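You operate a simulated robot arm through the tools that you are given. There is no shell and no other tool. Be economical: measure what you need, move in short steps, check, and stop when the job is done.

Carry out the task below with a simulated robot arm. There is one attempt and no reset: what you move stays moved.

TASK
Put two of the shims from the top of the wiring bench in the grey drip tray.
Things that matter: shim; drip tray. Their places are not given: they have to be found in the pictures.

It is judged by the outcome, as a careful person would: the job done as asked, and still so three seconds after it is handed in. It fails if anything else is knocked over, pushed out of place, dropped, spilled or broken.

THE ROBOT
A 6-joint arm with a two-finger parallel gripper, fixed in place. Base frame: the origin is at the foot of the arm, x ahead of it, y to its left, z up; the work surface is at about z = 860. Lengths are in mm, angles in rad, forces in N, time in s.
With the tool pointing down near the work surface it reaches from about 240 to 640 mm from the base axis. Its first joint turns from -1.152 to 1.152 rad. Payload 2.7 kg.
Tool frame: the origin (TCP) lies between the finger pads and is the grasp point; the fingertips stand 23 mm ahead of it; z points along the fingers, y is the line along which they close. The gripper opens to 94 mm. The fingers are 38 mm wide and 10 mm thick; the gripper's body (54 by 96 mm) begins 39 mm behind the TCP.
Orientation is that of the tool frame in the base frame, as a unit quaternion [w, x, y, z]. With the fingers straight down and closing along the base's y, the tool's x points along the base's -x, its y along +y and its z along -z.

THE INTERFACE
- The arm moves only by the tool move_arm. Its argument "plan" is a list of rows, each a list of 2 entries, a list of its own where there are three numbers: the shift along the base's x, y, z in mm, then the turn about the base's z in rad. In form: [[[x, y, z], spin], ...]. A call has 1 to 20 rows; each row shifts and turns the commanded pose from where the row before left it. "grip" is the finger opening in mm, from 0 to 94, set as the call begins (left out, the last holds). A row lasts 0.2 s, in which the tool goes at most 50 mm and 0.15 rad; a call with a longer step from one row to the next is refused whole, and so is a gripper value outside its range. A pose out of reach is approached as far as the arm can. The call stops where the force on the tool passes 40 N (or 10 N more than at its start, if that is more) or the arm is blocked; 0.2 s more then pass. The fingers move at their own pace (about 45 mm/s each) and stop on an object; they squeeze with about 39 N. The grip force told is the motor's: it shows also when the fingers shut on nothing. Time passes only in rows, and 0.2 s behind the last, so rows that do not move let the fingers close. It gives the time, the measured TCP pose, the force on the tool (base axes), the opening and the grip force at its end, in the units of the frame above (readings bear some noise), and new pictures: "show" is both (left out), scene, wrist or none.
- Cameras (640 x 400 px; columns grow to the right, rows downward): "scene" is fixed at [75.3, -426.7, 1417.9]; the picture's right is [0.79, -0.61, 0.00], its down [-0.26, -0.34, -0.90] and it looks along [0.55, 0.72, -0.43] (base axes); focal length 326 px, centre (320, 200). "wrist" rides on the gripper at [-39, 0, -44] in the tool frame; the picture's right is [0.00, -1.00, 0.00], its down [0.97, 0.00, -0.24] and it looks along [0.24, 0.00, 0.97] (tool axes); focal length 218 px, centre (320, 200).
- point_at(camera, pixels): there is no depth. For up to 12 entries [column, row, z] of the newest picture of that camera ("zoom" is the newest enlarged one), the place [x, y] in the base frame at which the ray of that pixel passes the height z, good to about 2 mm. No time passes.
- zoom(camera, box): a new picture of the part [left, top, right, bottom] of that camera's present view, enlarged. No time passes.
- sign_off(): hands the job in; it is judged then, once.

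Work in short steps. Measure before you move; look again where a grasp or a placing could have gone wrong, and mend it. You have 60 turns and 120 pictures in all, the two below and enlarged ones among them. Open the gripper and draw the arm clear of the work before you hand the job in, unless the task says otherwise; then end with one line.

The tools are called after "Request:" by a JSON object that holds its "fn" and its "kwargs". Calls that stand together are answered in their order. move_arm: Moves the arm, as the interface text tells. Its arguments: {"type":"object","properties":{"plan":{"type":"array","items":{"type":"array"}},"grip":{"type":"number"},"show":{"type":"string","enum":["both","scene","wrist","none"]}},"required":["plan"]} The other tools are called the same way: point_at (camera, pixels) gives the place at which the rays of pixels pass given heights; zoom (camera, box) takes an enlarged picture of a part of a camera's view; sign_off () hands the job in.

At the start:

```text
t: 0.0
tool_pos: [331.2, 38.0, 1176.9]
orientation: [0.0, 0.0, 1.0, 0.0]
ft_force: [0.1, 0.0, 0.0]
width: 94.1
grip_force: 0.0
```

scene: 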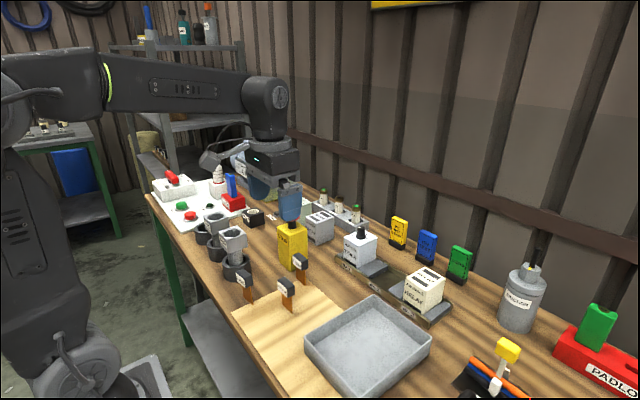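
wrist: 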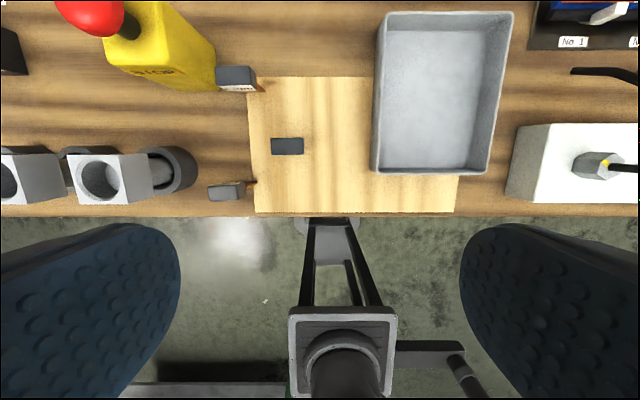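

The items near scene (245,285), (287,292), (300,265) could be the shims; I zoom to identify them.

Request:
{"fn": "zoom", "kwargs": {"camera": "scene", "box": [190, 200, 350, 320]}}

Request:
{"fn": "zoom", "kwargs": {"camera": "wrist", "box": [180, 40, 380, 220]}}

Request:
{"fn": "zoom", "kwargs": {"camera": "scene", "box": [300, 180, 640, 400]}}

```text
3.33 times, centred on (270, 260) of scene
```

zoom: 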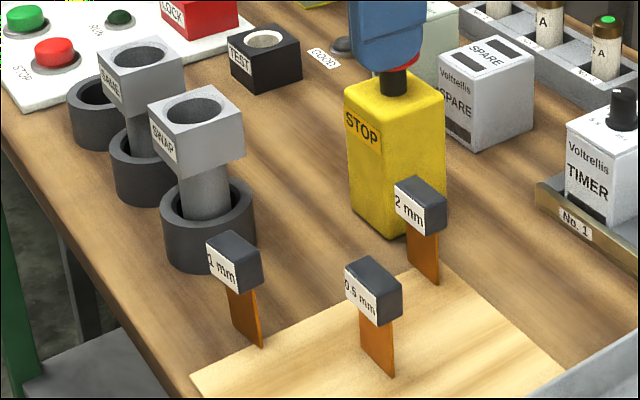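

```text
2.22 times, centred on (280, 130) of wrist
```

zoom: 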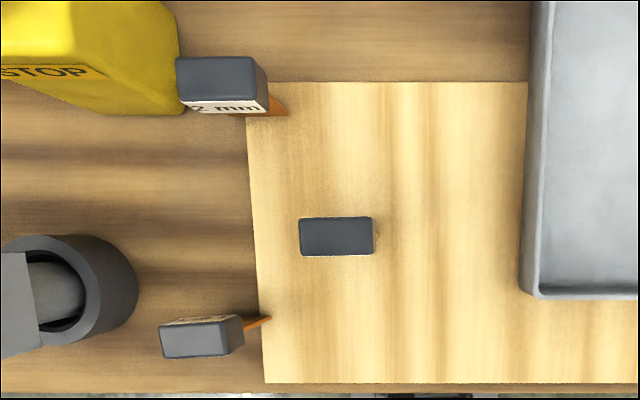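

```text
1.82 times, centred on (470, 290) of scene
```

zoom: 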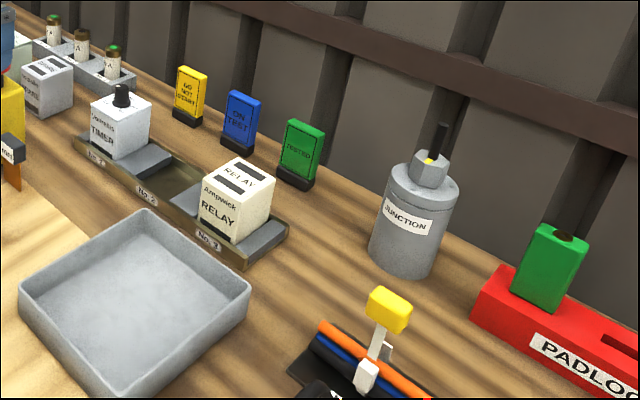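

The three shims (0.5, 1, 2 mm) stand on their blades. I measure feet and heads of the 0.5 and 1 mm ones, plus the tray.

Request:
{"fn": "point_at", "kwargs": {"camera": "scene", "pixels": [[291.9, 312.5, 861], [282.5, 304, 861], [252.4, 303.5, 861], [243.5, 296, 861], [305, 346, 900], [371, 296, 900], [431, 345, 900], [365, 399, 900], [300, 298, 920], [290, 277, 940]]}}

Request:
{"fn": "point_at", "kwargs": {"camera": "wrist", "pixels": [[271, 138, 920], [304, 154, 920], [271, 138, 940], [304, 154, 940], [304, 146, 861], [208, 200, 920], [241, 185, 920], [264, 184, 861], [385, 14, 900], [514, 12, 900], [490, 174, 900], [373, 172, 900]]}}

```text
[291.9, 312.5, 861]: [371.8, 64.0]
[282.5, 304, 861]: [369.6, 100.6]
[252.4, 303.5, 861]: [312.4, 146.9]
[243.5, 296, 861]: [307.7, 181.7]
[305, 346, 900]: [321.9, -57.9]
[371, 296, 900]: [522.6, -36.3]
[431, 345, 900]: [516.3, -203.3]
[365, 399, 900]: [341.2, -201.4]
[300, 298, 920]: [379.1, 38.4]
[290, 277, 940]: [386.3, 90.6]
```

```text
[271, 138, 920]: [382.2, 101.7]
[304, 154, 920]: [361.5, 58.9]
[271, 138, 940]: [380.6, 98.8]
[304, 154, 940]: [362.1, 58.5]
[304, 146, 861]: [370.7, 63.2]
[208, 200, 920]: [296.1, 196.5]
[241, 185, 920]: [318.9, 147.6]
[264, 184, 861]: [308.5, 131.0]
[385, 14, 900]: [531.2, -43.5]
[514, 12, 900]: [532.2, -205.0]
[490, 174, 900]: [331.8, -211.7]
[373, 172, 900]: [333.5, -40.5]
```

Request:
{"fn": "point_at", "kwargs": {"camera": "scene", "pixels": [[288, 290.3, 910], [288, 290.3, 920], [288, 290.3, 930], [288, 290.3, 940], [287.4, 298.4, 900], [287.4, 298.4, 910], [287.4, 298.4, 920], [371, 310, 865], [365, 399, 890], [365, 399, 910]]}}

Request:
{"fn": "zoom", "kwargs": {"camera": "scene", "box": [230, 260, 310, 320]}}

Request:
{"fn": "zoom", "kwargs": {"camera": "scene", "box": [290, 280, 450, 400]}}

```text
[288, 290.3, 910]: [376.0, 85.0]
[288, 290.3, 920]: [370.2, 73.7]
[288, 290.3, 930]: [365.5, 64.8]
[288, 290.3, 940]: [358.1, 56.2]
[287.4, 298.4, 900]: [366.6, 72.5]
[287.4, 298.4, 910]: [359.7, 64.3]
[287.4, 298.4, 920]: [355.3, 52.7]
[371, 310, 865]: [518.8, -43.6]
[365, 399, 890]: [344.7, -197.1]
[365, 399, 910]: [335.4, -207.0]
```

```text
6.67 times, centred on (270, 290) of scene
```

zoom: 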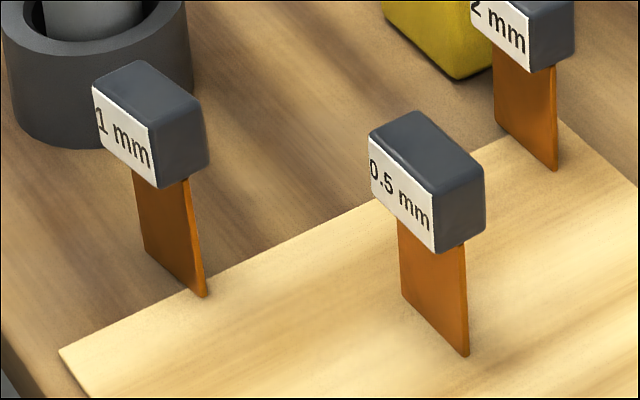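

```text
3.33 times, centred on (370, 340) of scene
```

zoom: 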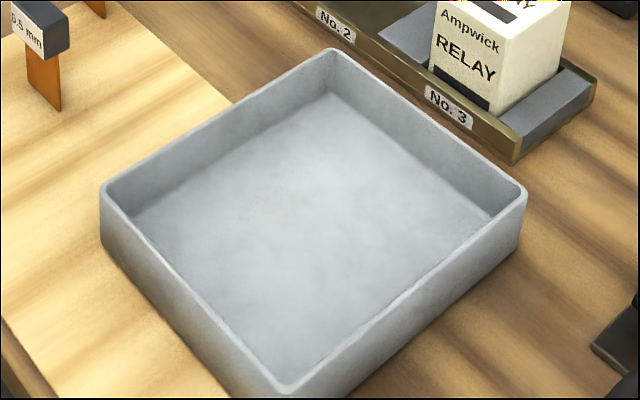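

0.5 mm shim: head centre about (372,79), head from z≈910 to 935. I move above it and check in the wrist view.

Request:
{"fn": "move_arm", "kwargs": {"plan": [[[20, 20, -30], 0], [[20.8, 21, -35], 0], [[0, 0, -45], 0], [[0, 0, -47], 0], [[0, 0, 0], 0]]}}

```text
t: 1.2
tool_pos: [372.6, 78.1, 1016.1]
orientation: [0.0, 0.0, 1.0, 0.0]
ft_force: [0.7, -0.4, 0.2]
width: 93.9
grip_force: 0.1
```

scene: 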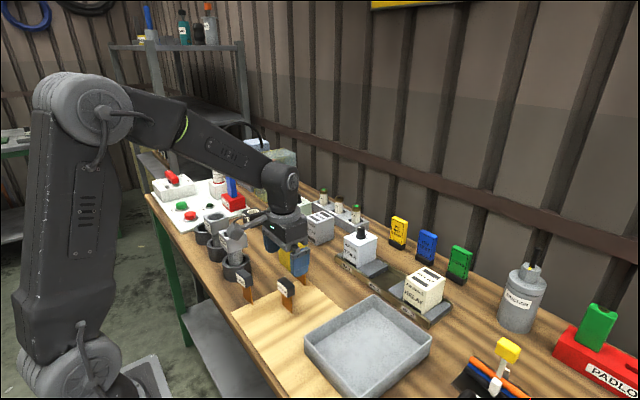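
wrist: 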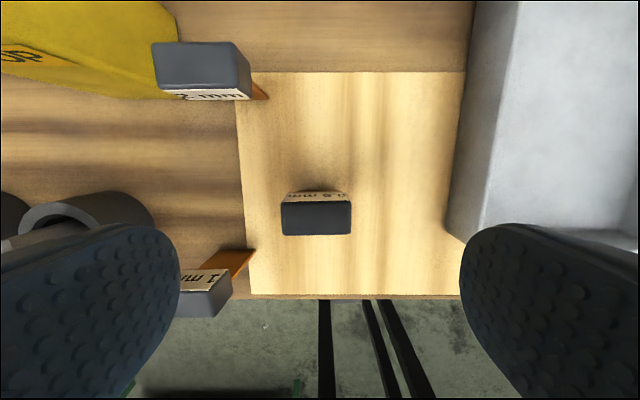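

Request:
{"fn": "point_at", "kwargs": {"camera": "wrist", "pixels": [[281, 203, 935], [352, 202, 935], [352, 235, 935], [282, 234, 935], [155, 41, 935], [249, 95, 935], [230, 310, 935], [195, 318, 935]]}}

```text
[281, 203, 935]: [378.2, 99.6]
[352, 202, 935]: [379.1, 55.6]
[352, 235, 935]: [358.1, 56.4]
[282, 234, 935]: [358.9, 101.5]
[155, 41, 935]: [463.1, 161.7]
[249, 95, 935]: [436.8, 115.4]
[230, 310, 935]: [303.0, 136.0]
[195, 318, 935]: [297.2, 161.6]
```

Head centre is (369,78). I descend to z≈921.

Request:
{"fn": "move_arm", "kwargs": {"plan": [[[-3, 0, -35], 0], [[0, 0, -35], 0], [[0, 0, -25], 0], [[0, 0, 0], 0]]}}

```text
t: 2.2
tool_pos: [369.7, 79.2, 922.9]
orientation: [0.0, -0.001, 1.0, 0.0]
ft_force: [-0.4, 0.9, -0.3]
width: 94.1
grip_force: 0.1
```

scene: 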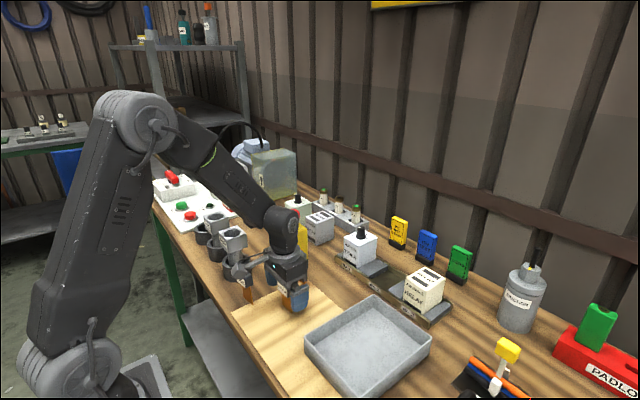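
wrist: 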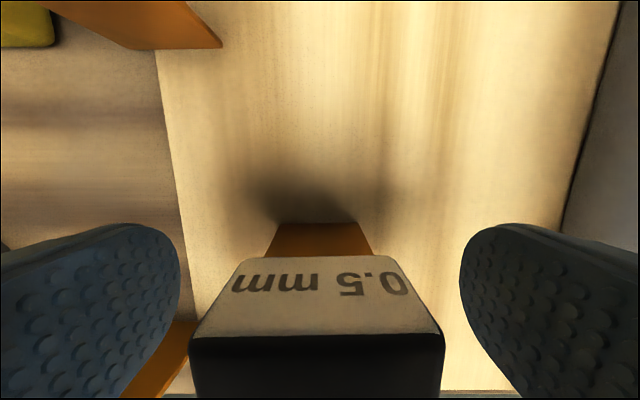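

The head sits between the fingers; I close, then lift.

Request:
{"fn": "move_arm", "kwargs": {"grip": 0, "plan": [[[0, 0, 0], 0], [[0, 0, 0], 0], [[0, 0, 0], 0], [[0, 0, 0], 0], [[0, 0, 0], 0]], "show": "wrist"}}

```text
t: 3.4
tool_pos: [370.7, 80.2, 924.8]
orientation: [0.0, 0.0, 1.0, 0.0]
ft_force: [-0.5, 0.9, 0.6]
width: 41.5
grip_force: 39.3
```

wrist: 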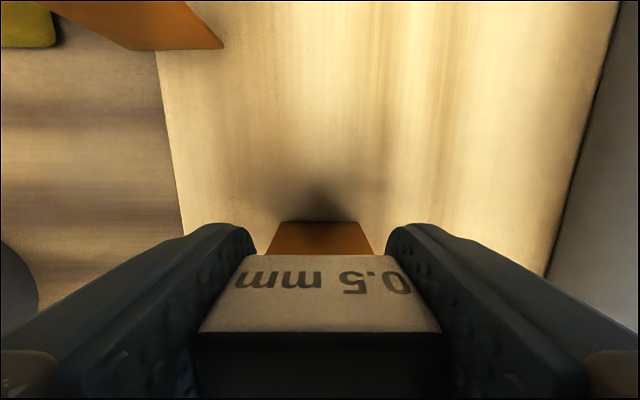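

Request:
{"fn": "move_arm", "kwargs": {"plan": [[[0, 0, 20], 0], [[0, 0, 40], 0], [[0, 0, 40], 0], [[0, 0, 0], 0]]}}

```text
t: 4.4
tool_pos: [369.4, 81.5, 1023.5]
orientation: [0.0, -0.001, 1.0, 0.0]
ft_force: [0.0, -0.2, -0.8]
width: 41.7
grip_force: 38.8
```

scene: 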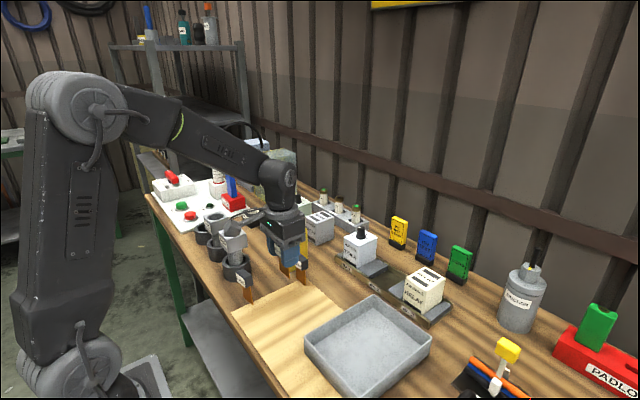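
wrist: 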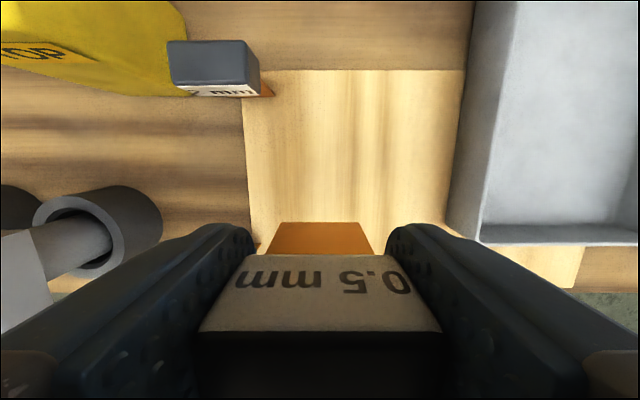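

Held firmly. I carry it over the tray toward (425,-155).

Request:
{"fn": "move_arm", "kwargs": {"plan": [[[9.3, -39.4, 0], 0], [[9.3, -39.4, 0], 0], [[9.3, -39.4, 0], 0], [[9.3, -39.4, 0], 0], [[9.3, -39.4, 0], 0], [[9.3, -39.4, 0], 0], [[0, 0, -30], 0], [[0, 0, 0], 0]]}}

```text
t: 6.2
tool_pos: [423.4, -159.6, 996.5]
orientation: [0.0, 0.0, 1.0, 0.0]
ft_force: [0.1, 0.4, -0.3]
width: 41.5
grip_force: 39.1
```

scene: 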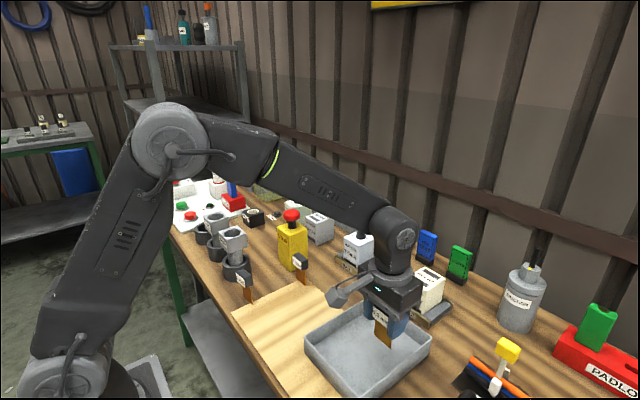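
wrist: 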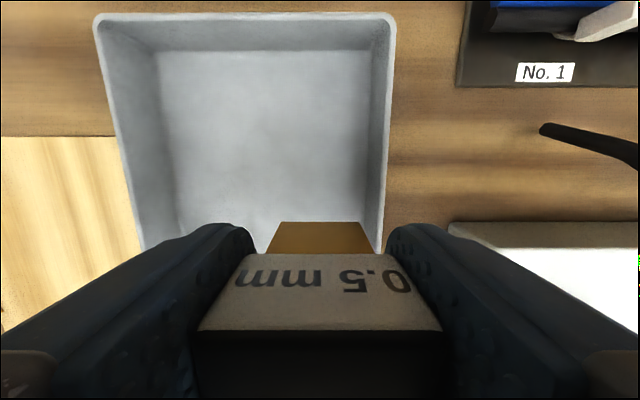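

Request:
{"fn": "point_at", "kwargs": {"camera": "wrist", "pixels": [[391, 15, 890], [380, 240, 890], [99, 17, 890], [140, 250, 890], [368, 50, 866], [160, 52, 866]]}}

Request:
{"fn": "zoom", "kwargs": {"camera": "scene", "box": [290, 260, 450, 400]}}

```text
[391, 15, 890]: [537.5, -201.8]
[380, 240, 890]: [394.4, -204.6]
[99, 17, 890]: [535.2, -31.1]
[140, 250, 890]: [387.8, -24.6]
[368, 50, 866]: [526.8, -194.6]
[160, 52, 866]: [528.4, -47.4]
```

```text
2.86 times, centred on (370, 330) of scene
```

zoom: 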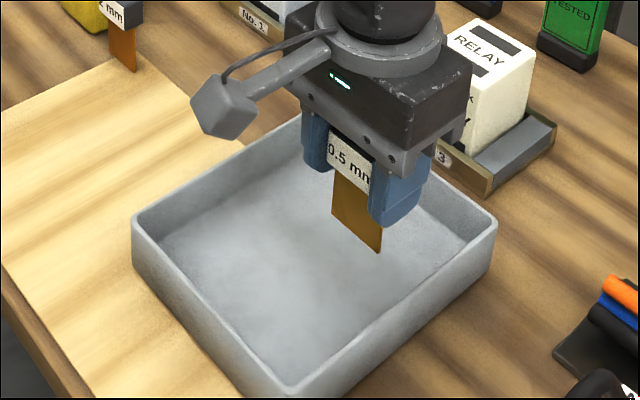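

Tray interior is about x 335–528, y −195 to −42. I shift slightly inward and lower to just above the floor.

Request:
{"fn": "move_arm", "kwargs": {"plan": [[[5, 7, -20], 0], [[0, 0, -25], 0], [[0, 0, -12], 0], [[0, 0, -5], 0], [[0, 0, 0], 0]]}}

```text
t: 7.4
tool_pos: [427.9, -149.3, 932.0]
orientation: [0.001, 0.0, 1.0, 0.0]
ft_force: [0.7, 0.3, -0.5]
width: 41.7
grip_force: 39.1
```

scene: 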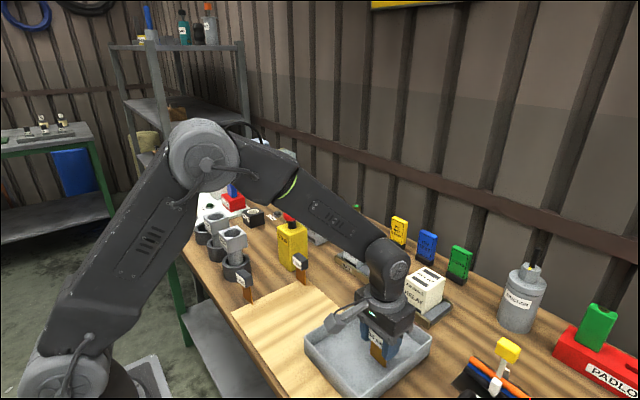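
wrist: 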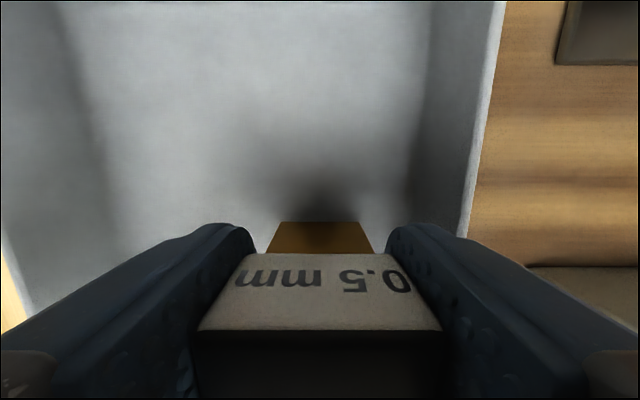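

Shadow shows it is near the floor. I ease down a few mm more.

Request:
{"fn": "move_arm", "kwargs": {"plan": [[[0, 0, -2], 0], [[0, 0, -1.5], 0], [[0, 0, 0], 0]], "show": "none"}}

```text
t: 8.2
tool_pos: [431.1, -150.4, 929.7]
orientation: [0.001, 0.001, 1.0, 0.0]
ft_force: [-3.8, -1.2, 12.1]
width: 41.4
grip_force: 38.3
```

Contact (12 N): the blade is on the tray floor. I open slightly and look.

Request:
{"fn": "move_arm", "kwargs": {"grip": 60, "plan": [[[0, 0, 1], 0], [[0, 0, 0], 0], [[0, 0, 0], 0]]}}

```text
t: 9.0
tool_pos: [429.8, -148.6, 929.7]
orientation: [0.001, 0.0, 1.0, 0.0]
ft_force: [-0.2, 0.3, -1.2]
width: 60.0
grip_force: 0.1
```

scene: 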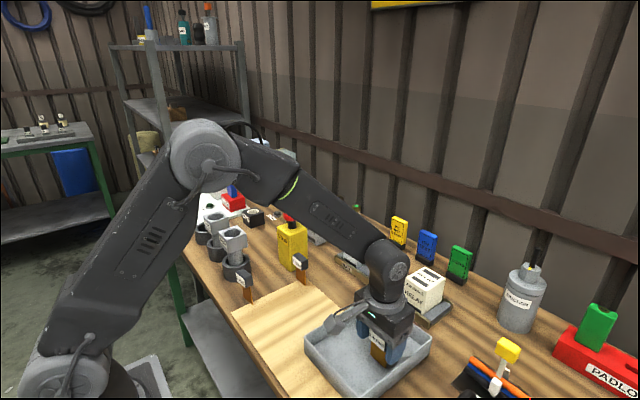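
wrist: 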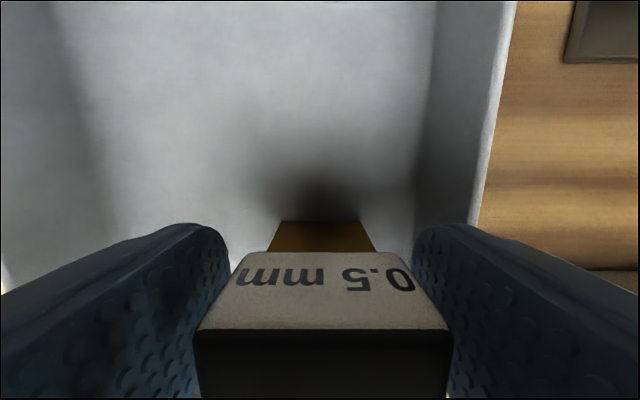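

It stands in the tray. I rise and travel toward the 1 mm shim, opening fully on the way.

Request:
{"fn": "move_arm", "kwargs": {"plan": [[[0, 0, 20], 0], [[0, 0, 45], 0], [[0, 0, 45], 0], [[0, 0, 0], 0]]}}

Request:
{"fn": "move_arm", "kwargs": {"grip": 80, "plan": [[[-16, 42, 0], 0], [[-16, 42, 0], 0], [[-16, 42, 0], 0], [[-16, 42, 0], 0], [[-16, 42, 0], 0], [[-16, 42, 0], 0], [[-16, 42, 0], 0], [[0, 10, 0], 0], [[0, 0, 0], 0]]}}

```text
t: 10.0
tool_pos: [430.9, -149.4, 1039.8]
orientation: [-0.001, 0.0, 1.0, 0.0]
ft_force: [-0.3, 0.2, -0.4]
width: 59.9
grip_force: 0.0
```

scene: 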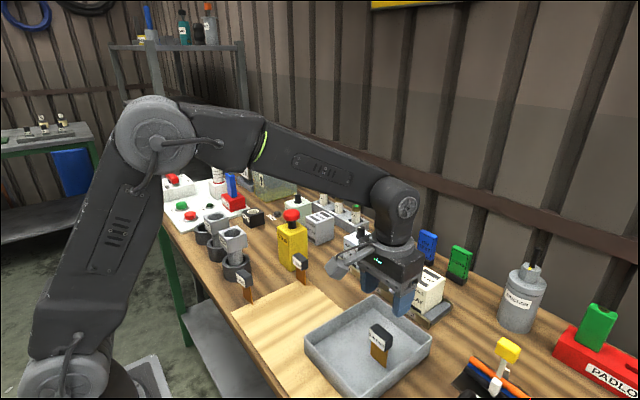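
wrist: 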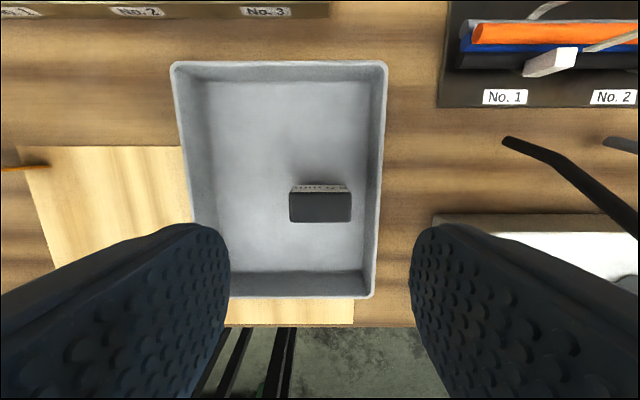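

```text
t: 12.0
tool_pos: [319.2, 155.8, 1037.8]
orientation: [0.0, 0.001, 1.0, 0.0]
ft_force: [-0.6, 0.5, -0.4]
width: 80.0
grip_force: 0.1
```

scene: 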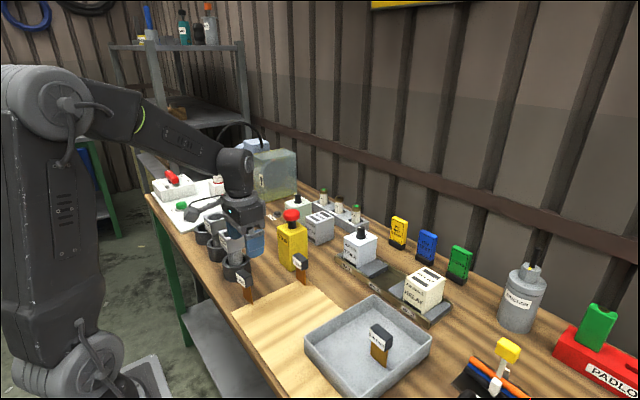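
wrist: 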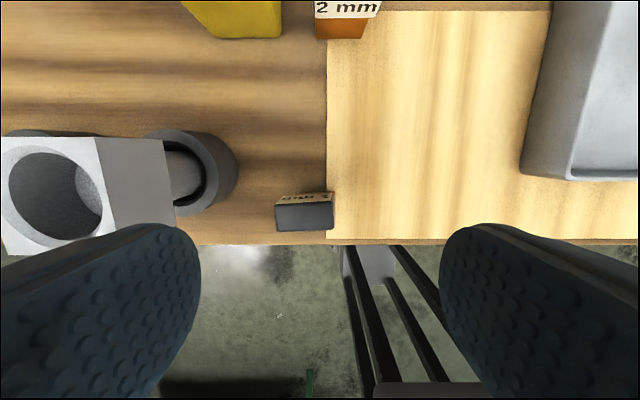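

The 1 mm shim head is at wrist (277–333, 203–232), the gray SNAP block to its left; I measure both.

Request:
{"fn": "point_at", "kwargs": {"camera": "wrist", "pixels": [[276, 206, 935], [333, 202, 935], [332, 229, 935], [277, 232, 935], [333, 195, 861], [238, 175, 890], [210, 200, 890], [167, 140, 950], [175, 205, 950], [100, 245, 970]]}}

Request:
{"fn": "zoom", "kwargs": {"camera": "wrist", "box": [140, 120, 380, 270]}}

Request:
{"fn": "zoom", "kwargs": {"camera": "scene", "box": [180, 190, 300, 310]}}

```text
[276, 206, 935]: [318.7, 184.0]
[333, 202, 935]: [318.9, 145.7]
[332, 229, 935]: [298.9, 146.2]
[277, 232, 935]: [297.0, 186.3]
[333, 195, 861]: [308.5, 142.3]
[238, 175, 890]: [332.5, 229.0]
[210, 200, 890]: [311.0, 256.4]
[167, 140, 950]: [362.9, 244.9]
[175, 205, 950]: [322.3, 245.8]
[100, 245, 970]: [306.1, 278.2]
```

```text
2.67 times, centred on (260, 195) of wrist
```

zoom: 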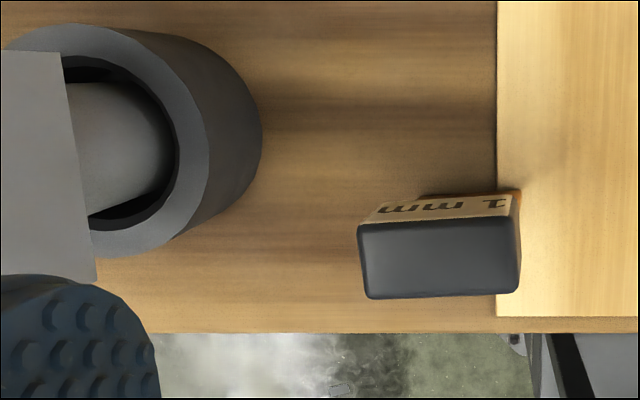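

```text
3.33 times, centred on (240, 250) of scene
```

zoom: 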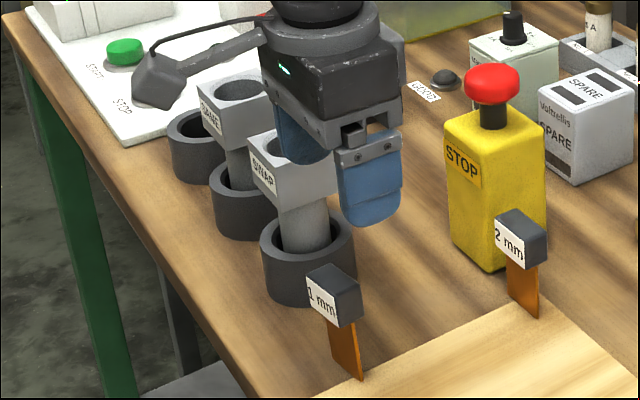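

Head centre ≈ (308,165), turned about +0.055 rad. I narrow to 62 mm (clear of the SNAP cup at y>222), align, and descend partway.

Request:
{"fn": "move_arm", "kwargs": {"grip": 62, "plan": [[[-11, 9, 0], 0.055], [[0, 0, -30], 0], [[0, 0, -30], 0], [[0, 0, 0], 0]]}}

```text
t: 13.0
tool_pos: [306.9, 164.1, 978.2]
orientation: [0.0, -0.028, 1.0, 0.001]
ft_force: [0.5, 0.7, -1.0]
width: 62.0
grip_force: 0.1
```

scene: 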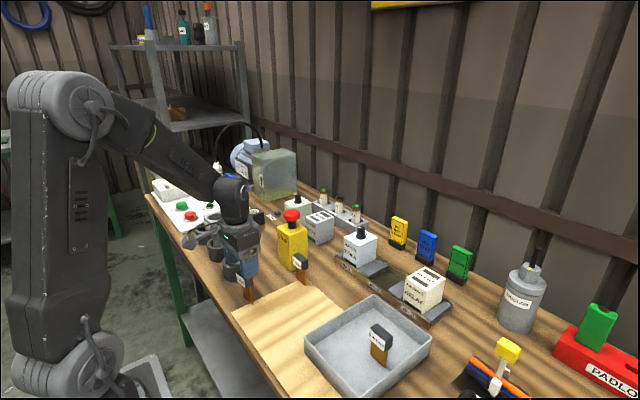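
wrist: 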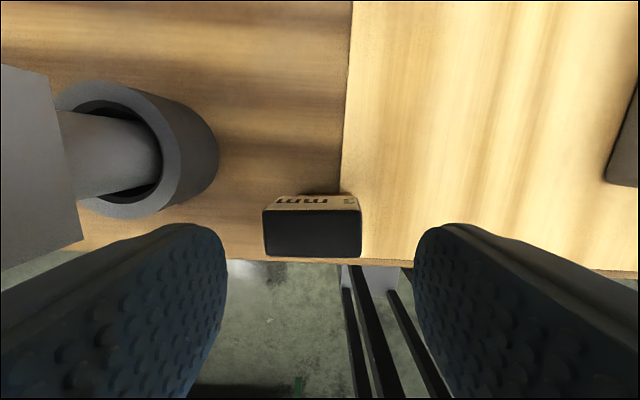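

Nearly centred (head mid column 312); shift y +2 and descend to z≈922.

Request:
{"fn": "move_arm", "kwargs": {"plan": [[[1, 2, -20], 0], [[0, 0, -20], 0], [[0, 0, -16], 0], [[0, 0, 0], 0]]}}

```text
t: 14.0
tool_pos: [308.6, 166.1, 923.7]
orientation: [0.0, -0.028, 1.0, 0.001]
ft_force: [0.3, 0.5, -0.6]
width: 61.9
grip_force: 0.0
```

scene: 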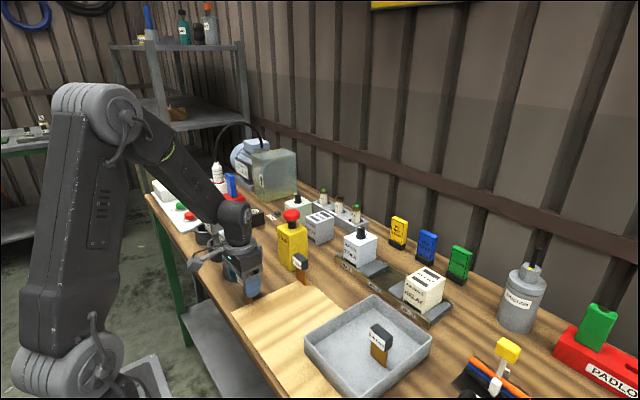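
wrist: 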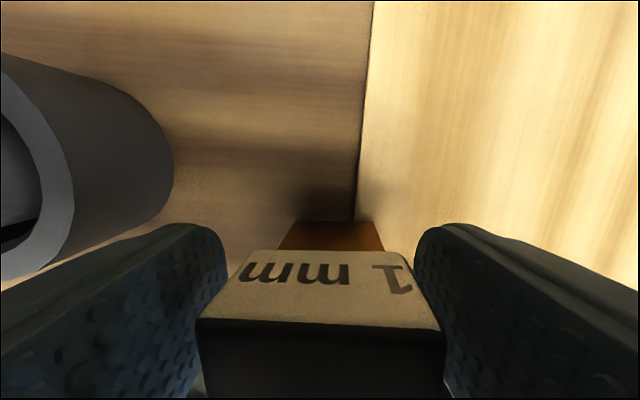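

Well centred; close and lift.

Request:
{"fn": "move_arm", "kwargs": {"grip": 0, "plan": [[[0, 0, 0], 0], [[0, 0, 0], 0], [[0, 0, 0], 0], [[0, 0, 0], 0], [[0, 0, 20], 0], [[0, 0, 40], 0], [[0, 0, 45], 0], [[0, 0, 0], 0]]}}

```text
t: 15.8
tool_pos: [306.4, 166.8, 1027.1]
orientation: [-0.001, -0.028, 1.0, 0.0]
ft_force: [-0.3, -0.2, -0.7]
width: 41.4
grip_force: 39.1
```

scene: 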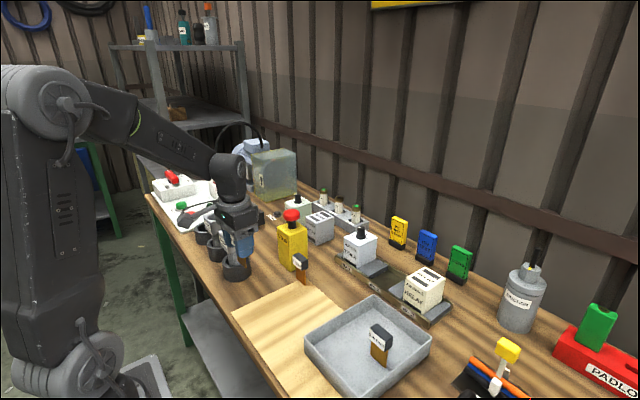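
wrist: 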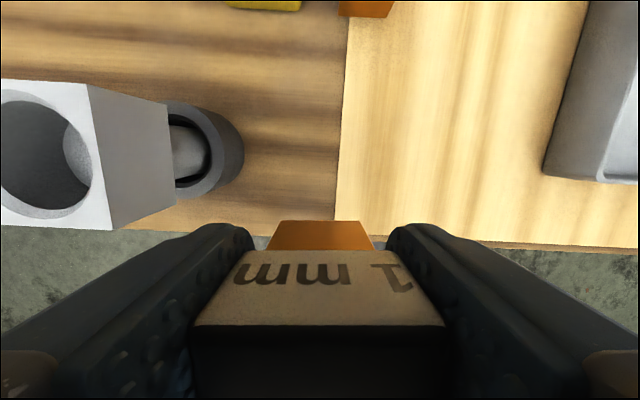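

Held. I carry it to (415,-78) in the tray, beside the first shim, turning back to square.

Request:
{"fn": "move_arm", "kwargs": {"plan": [[[18.1, -40.8, 0], -0.055], [[18.1, -40.8, 0], 0], [[18.1, -40.8, 0], 0], [[18.1, -40.8, 0], 0], [[18.1, -40.8, 0], 0], [[18.1, -40.8, 0], 0], [[0, 0, -30], 0], [[0, 0, 0], 0]]}}

```text
t: 17.6
tool_pos: [415.9, -80.1, 1000.6]
orientation: [0.0, 0.0, 1.0, 0.0]
ft_force: [-1.0, 0.7, -0.1]
width: 41.4
grip_force: 39.0
```

scene: 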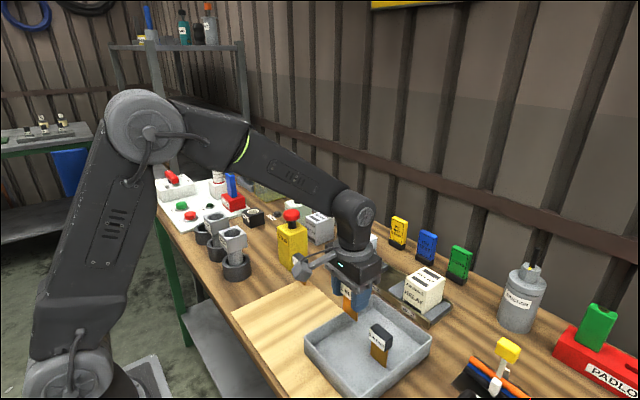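
wrist: 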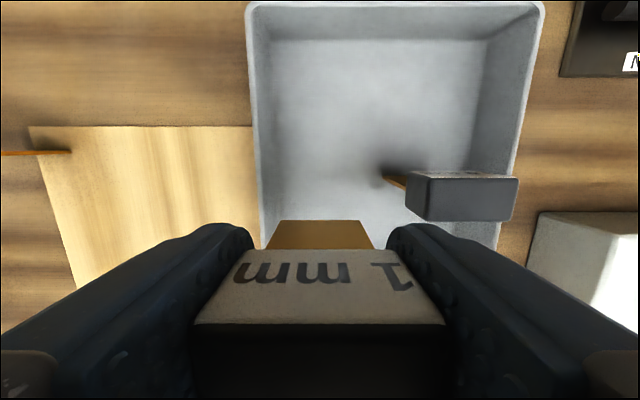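

Request:
{"fn": "move_arm", "kwargs": {"plan": [[[0, -2, -25], 0], [[0, 0, -25], 0], [[0, 0, -14], 0], [[0, 0, -3], 0], [[0, 0, 0], 0]]}}

```text
t: 18.8
tool_pos: [417.4, -79.8, 931.7]
orientation: [0.0, 0.0, 1.0, 0.0]
ft_force: [0.5, 0.5, -1.2]
width: 41.3
grip_force: 39.7
```

scene: 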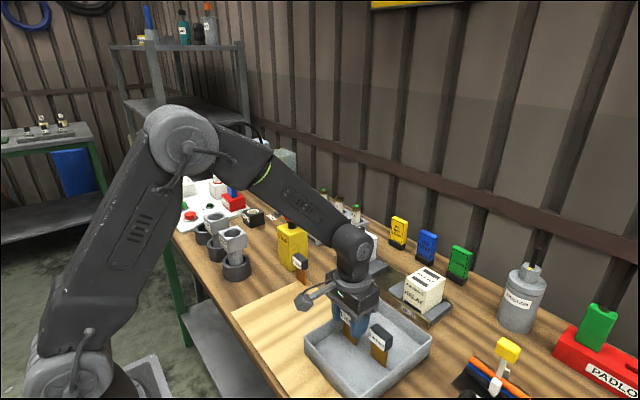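
wrist: 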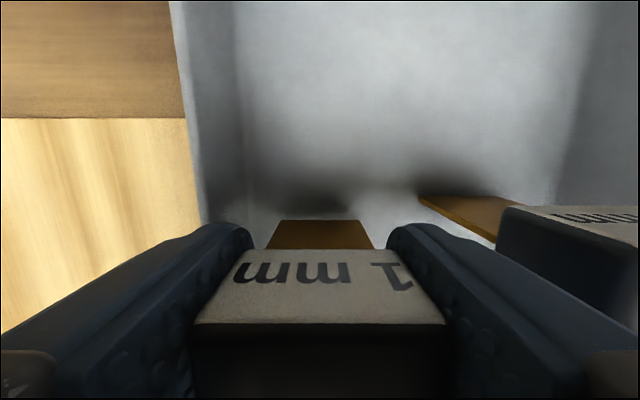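

Close to the floor and clear of the first shim; ease down to contact.

Request:
{"fn": "move_arm", "kwargs": {"plan": [[[0, 0, -1.5], 0], [[0, 0, -1.5], 0], [[0, 0, 0], 0]], "show": "none"}}

```text
t: 19.6
tool_pos: [417.5, -80.6, 930.8]
orientation: [0.001, 0.0, 1.0, 0.0]
ft_force: [0.0, -0.1, -0.4]
width: 41.5
grip_force: 39.2
```

Request:
{"fn": "move_arm", "kwargs": {"plan": [[[0, 0, -1.5], 0], [[0, 0, -1], 0], [[0, 0, 0], 0]], "show": "none"}}

```text
t: 20.4
tool_pos: [417.3, -81.4, 928.9]
orientation: [0.002, 0.0, 1.0, 0.0]
ft_force: [-4.7, 3.9, 25.8]
width: 41.5
grip_force: 38.7
```

Contact; back off 1.5 mm and open to 54.

Request:
{"fn": "move_arm", "kwargs": {"grip": 54, "plan": [[[0, 0, 1.5], 0], [[0, 0, 0], 0], [[0, 0, 0], 0]]}}

```text
t: 21.2
tool_pos: [415.6, -81.3, 927.7]
orientation: [0.0, 0.0, 1.0, 0.001]
ft_force: [-0.5, -0.8, -0.7]
width: 53.3
grip_force: 0.1
```

scene: 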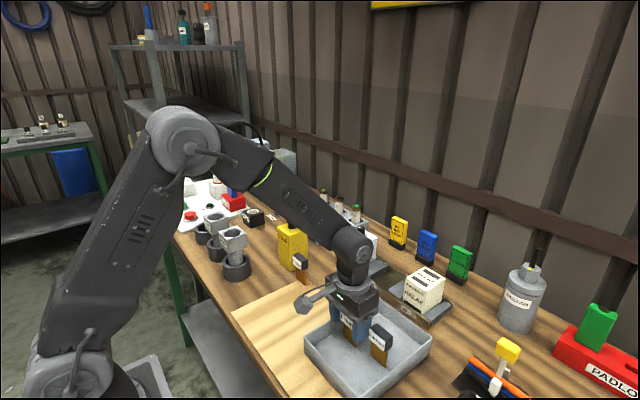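
wrist: 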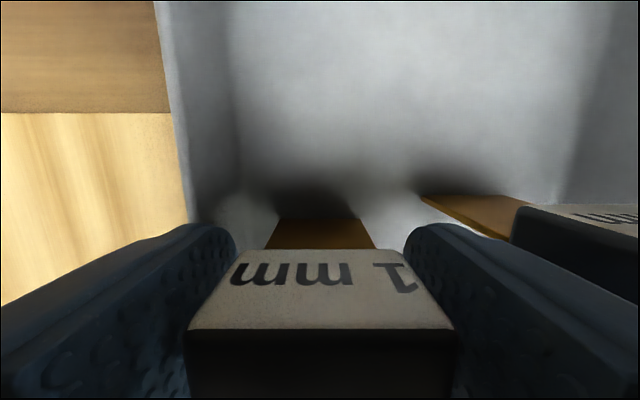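

Released and standing; rise straight up and retreat.

Request:
{"fn": "move_arm", "kwargs": {"plan": [[[0, 0, 15], 0], [[0, 0, 40], 0], [[0, 0, 45], 0], [[0, 0, 45], 0], [[-30, 35, 20], 0], [[-30, 35, 0], 0], [[0, 0, 0], 0], [[0, 0, 0], 0]]}}

```text
refused: row 5 steps farther than a row can; nothing moved
```

Request:
{"fn": "move_arm", "kwargs": {"plan": [[[0, 0, 15], 0], [[0, 0, 40], 0], [[0, 0, 45], 0], [[0, 0, 45], 0], [[-30, 35, 0], 0], [[-30, 35, 0], 0], [[0, 0, 0], 0], [[0, 0, 0], 0]]}}

```text
t: 23.0
tool_pos: [357.5, -11.5, 1075.6]
orientation: [0.0, 0.0, 1.0, 0.0]
ft_force: [-0.2, -0.2, 0.5]
width: 54.0
grip_force: 0.0
```

scene: 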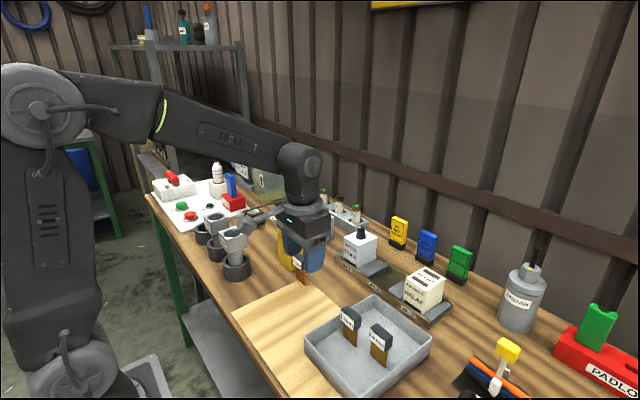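
wrist: 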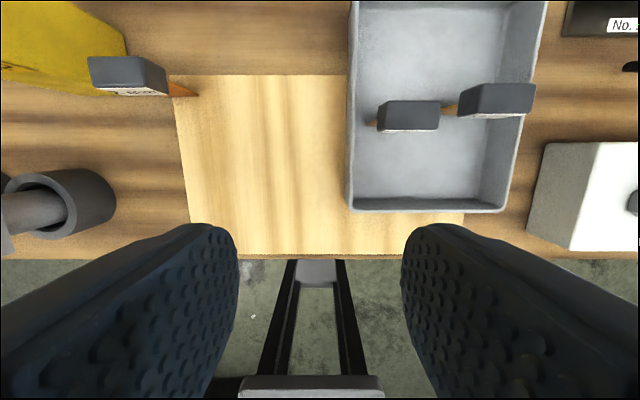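

Both shims stand in the tray, everything else is in place, and the arm is clear with the gripper open.

Request:
{"fn": "sign_off", "kwargs": {}}

```text
The job is handed in.
```

Two shims, the 0.5 mm and the 1 mm, are standing in the grey drip tray; the 2 mm shim is still on the bench, and nothing else appears moved in the last pictures.
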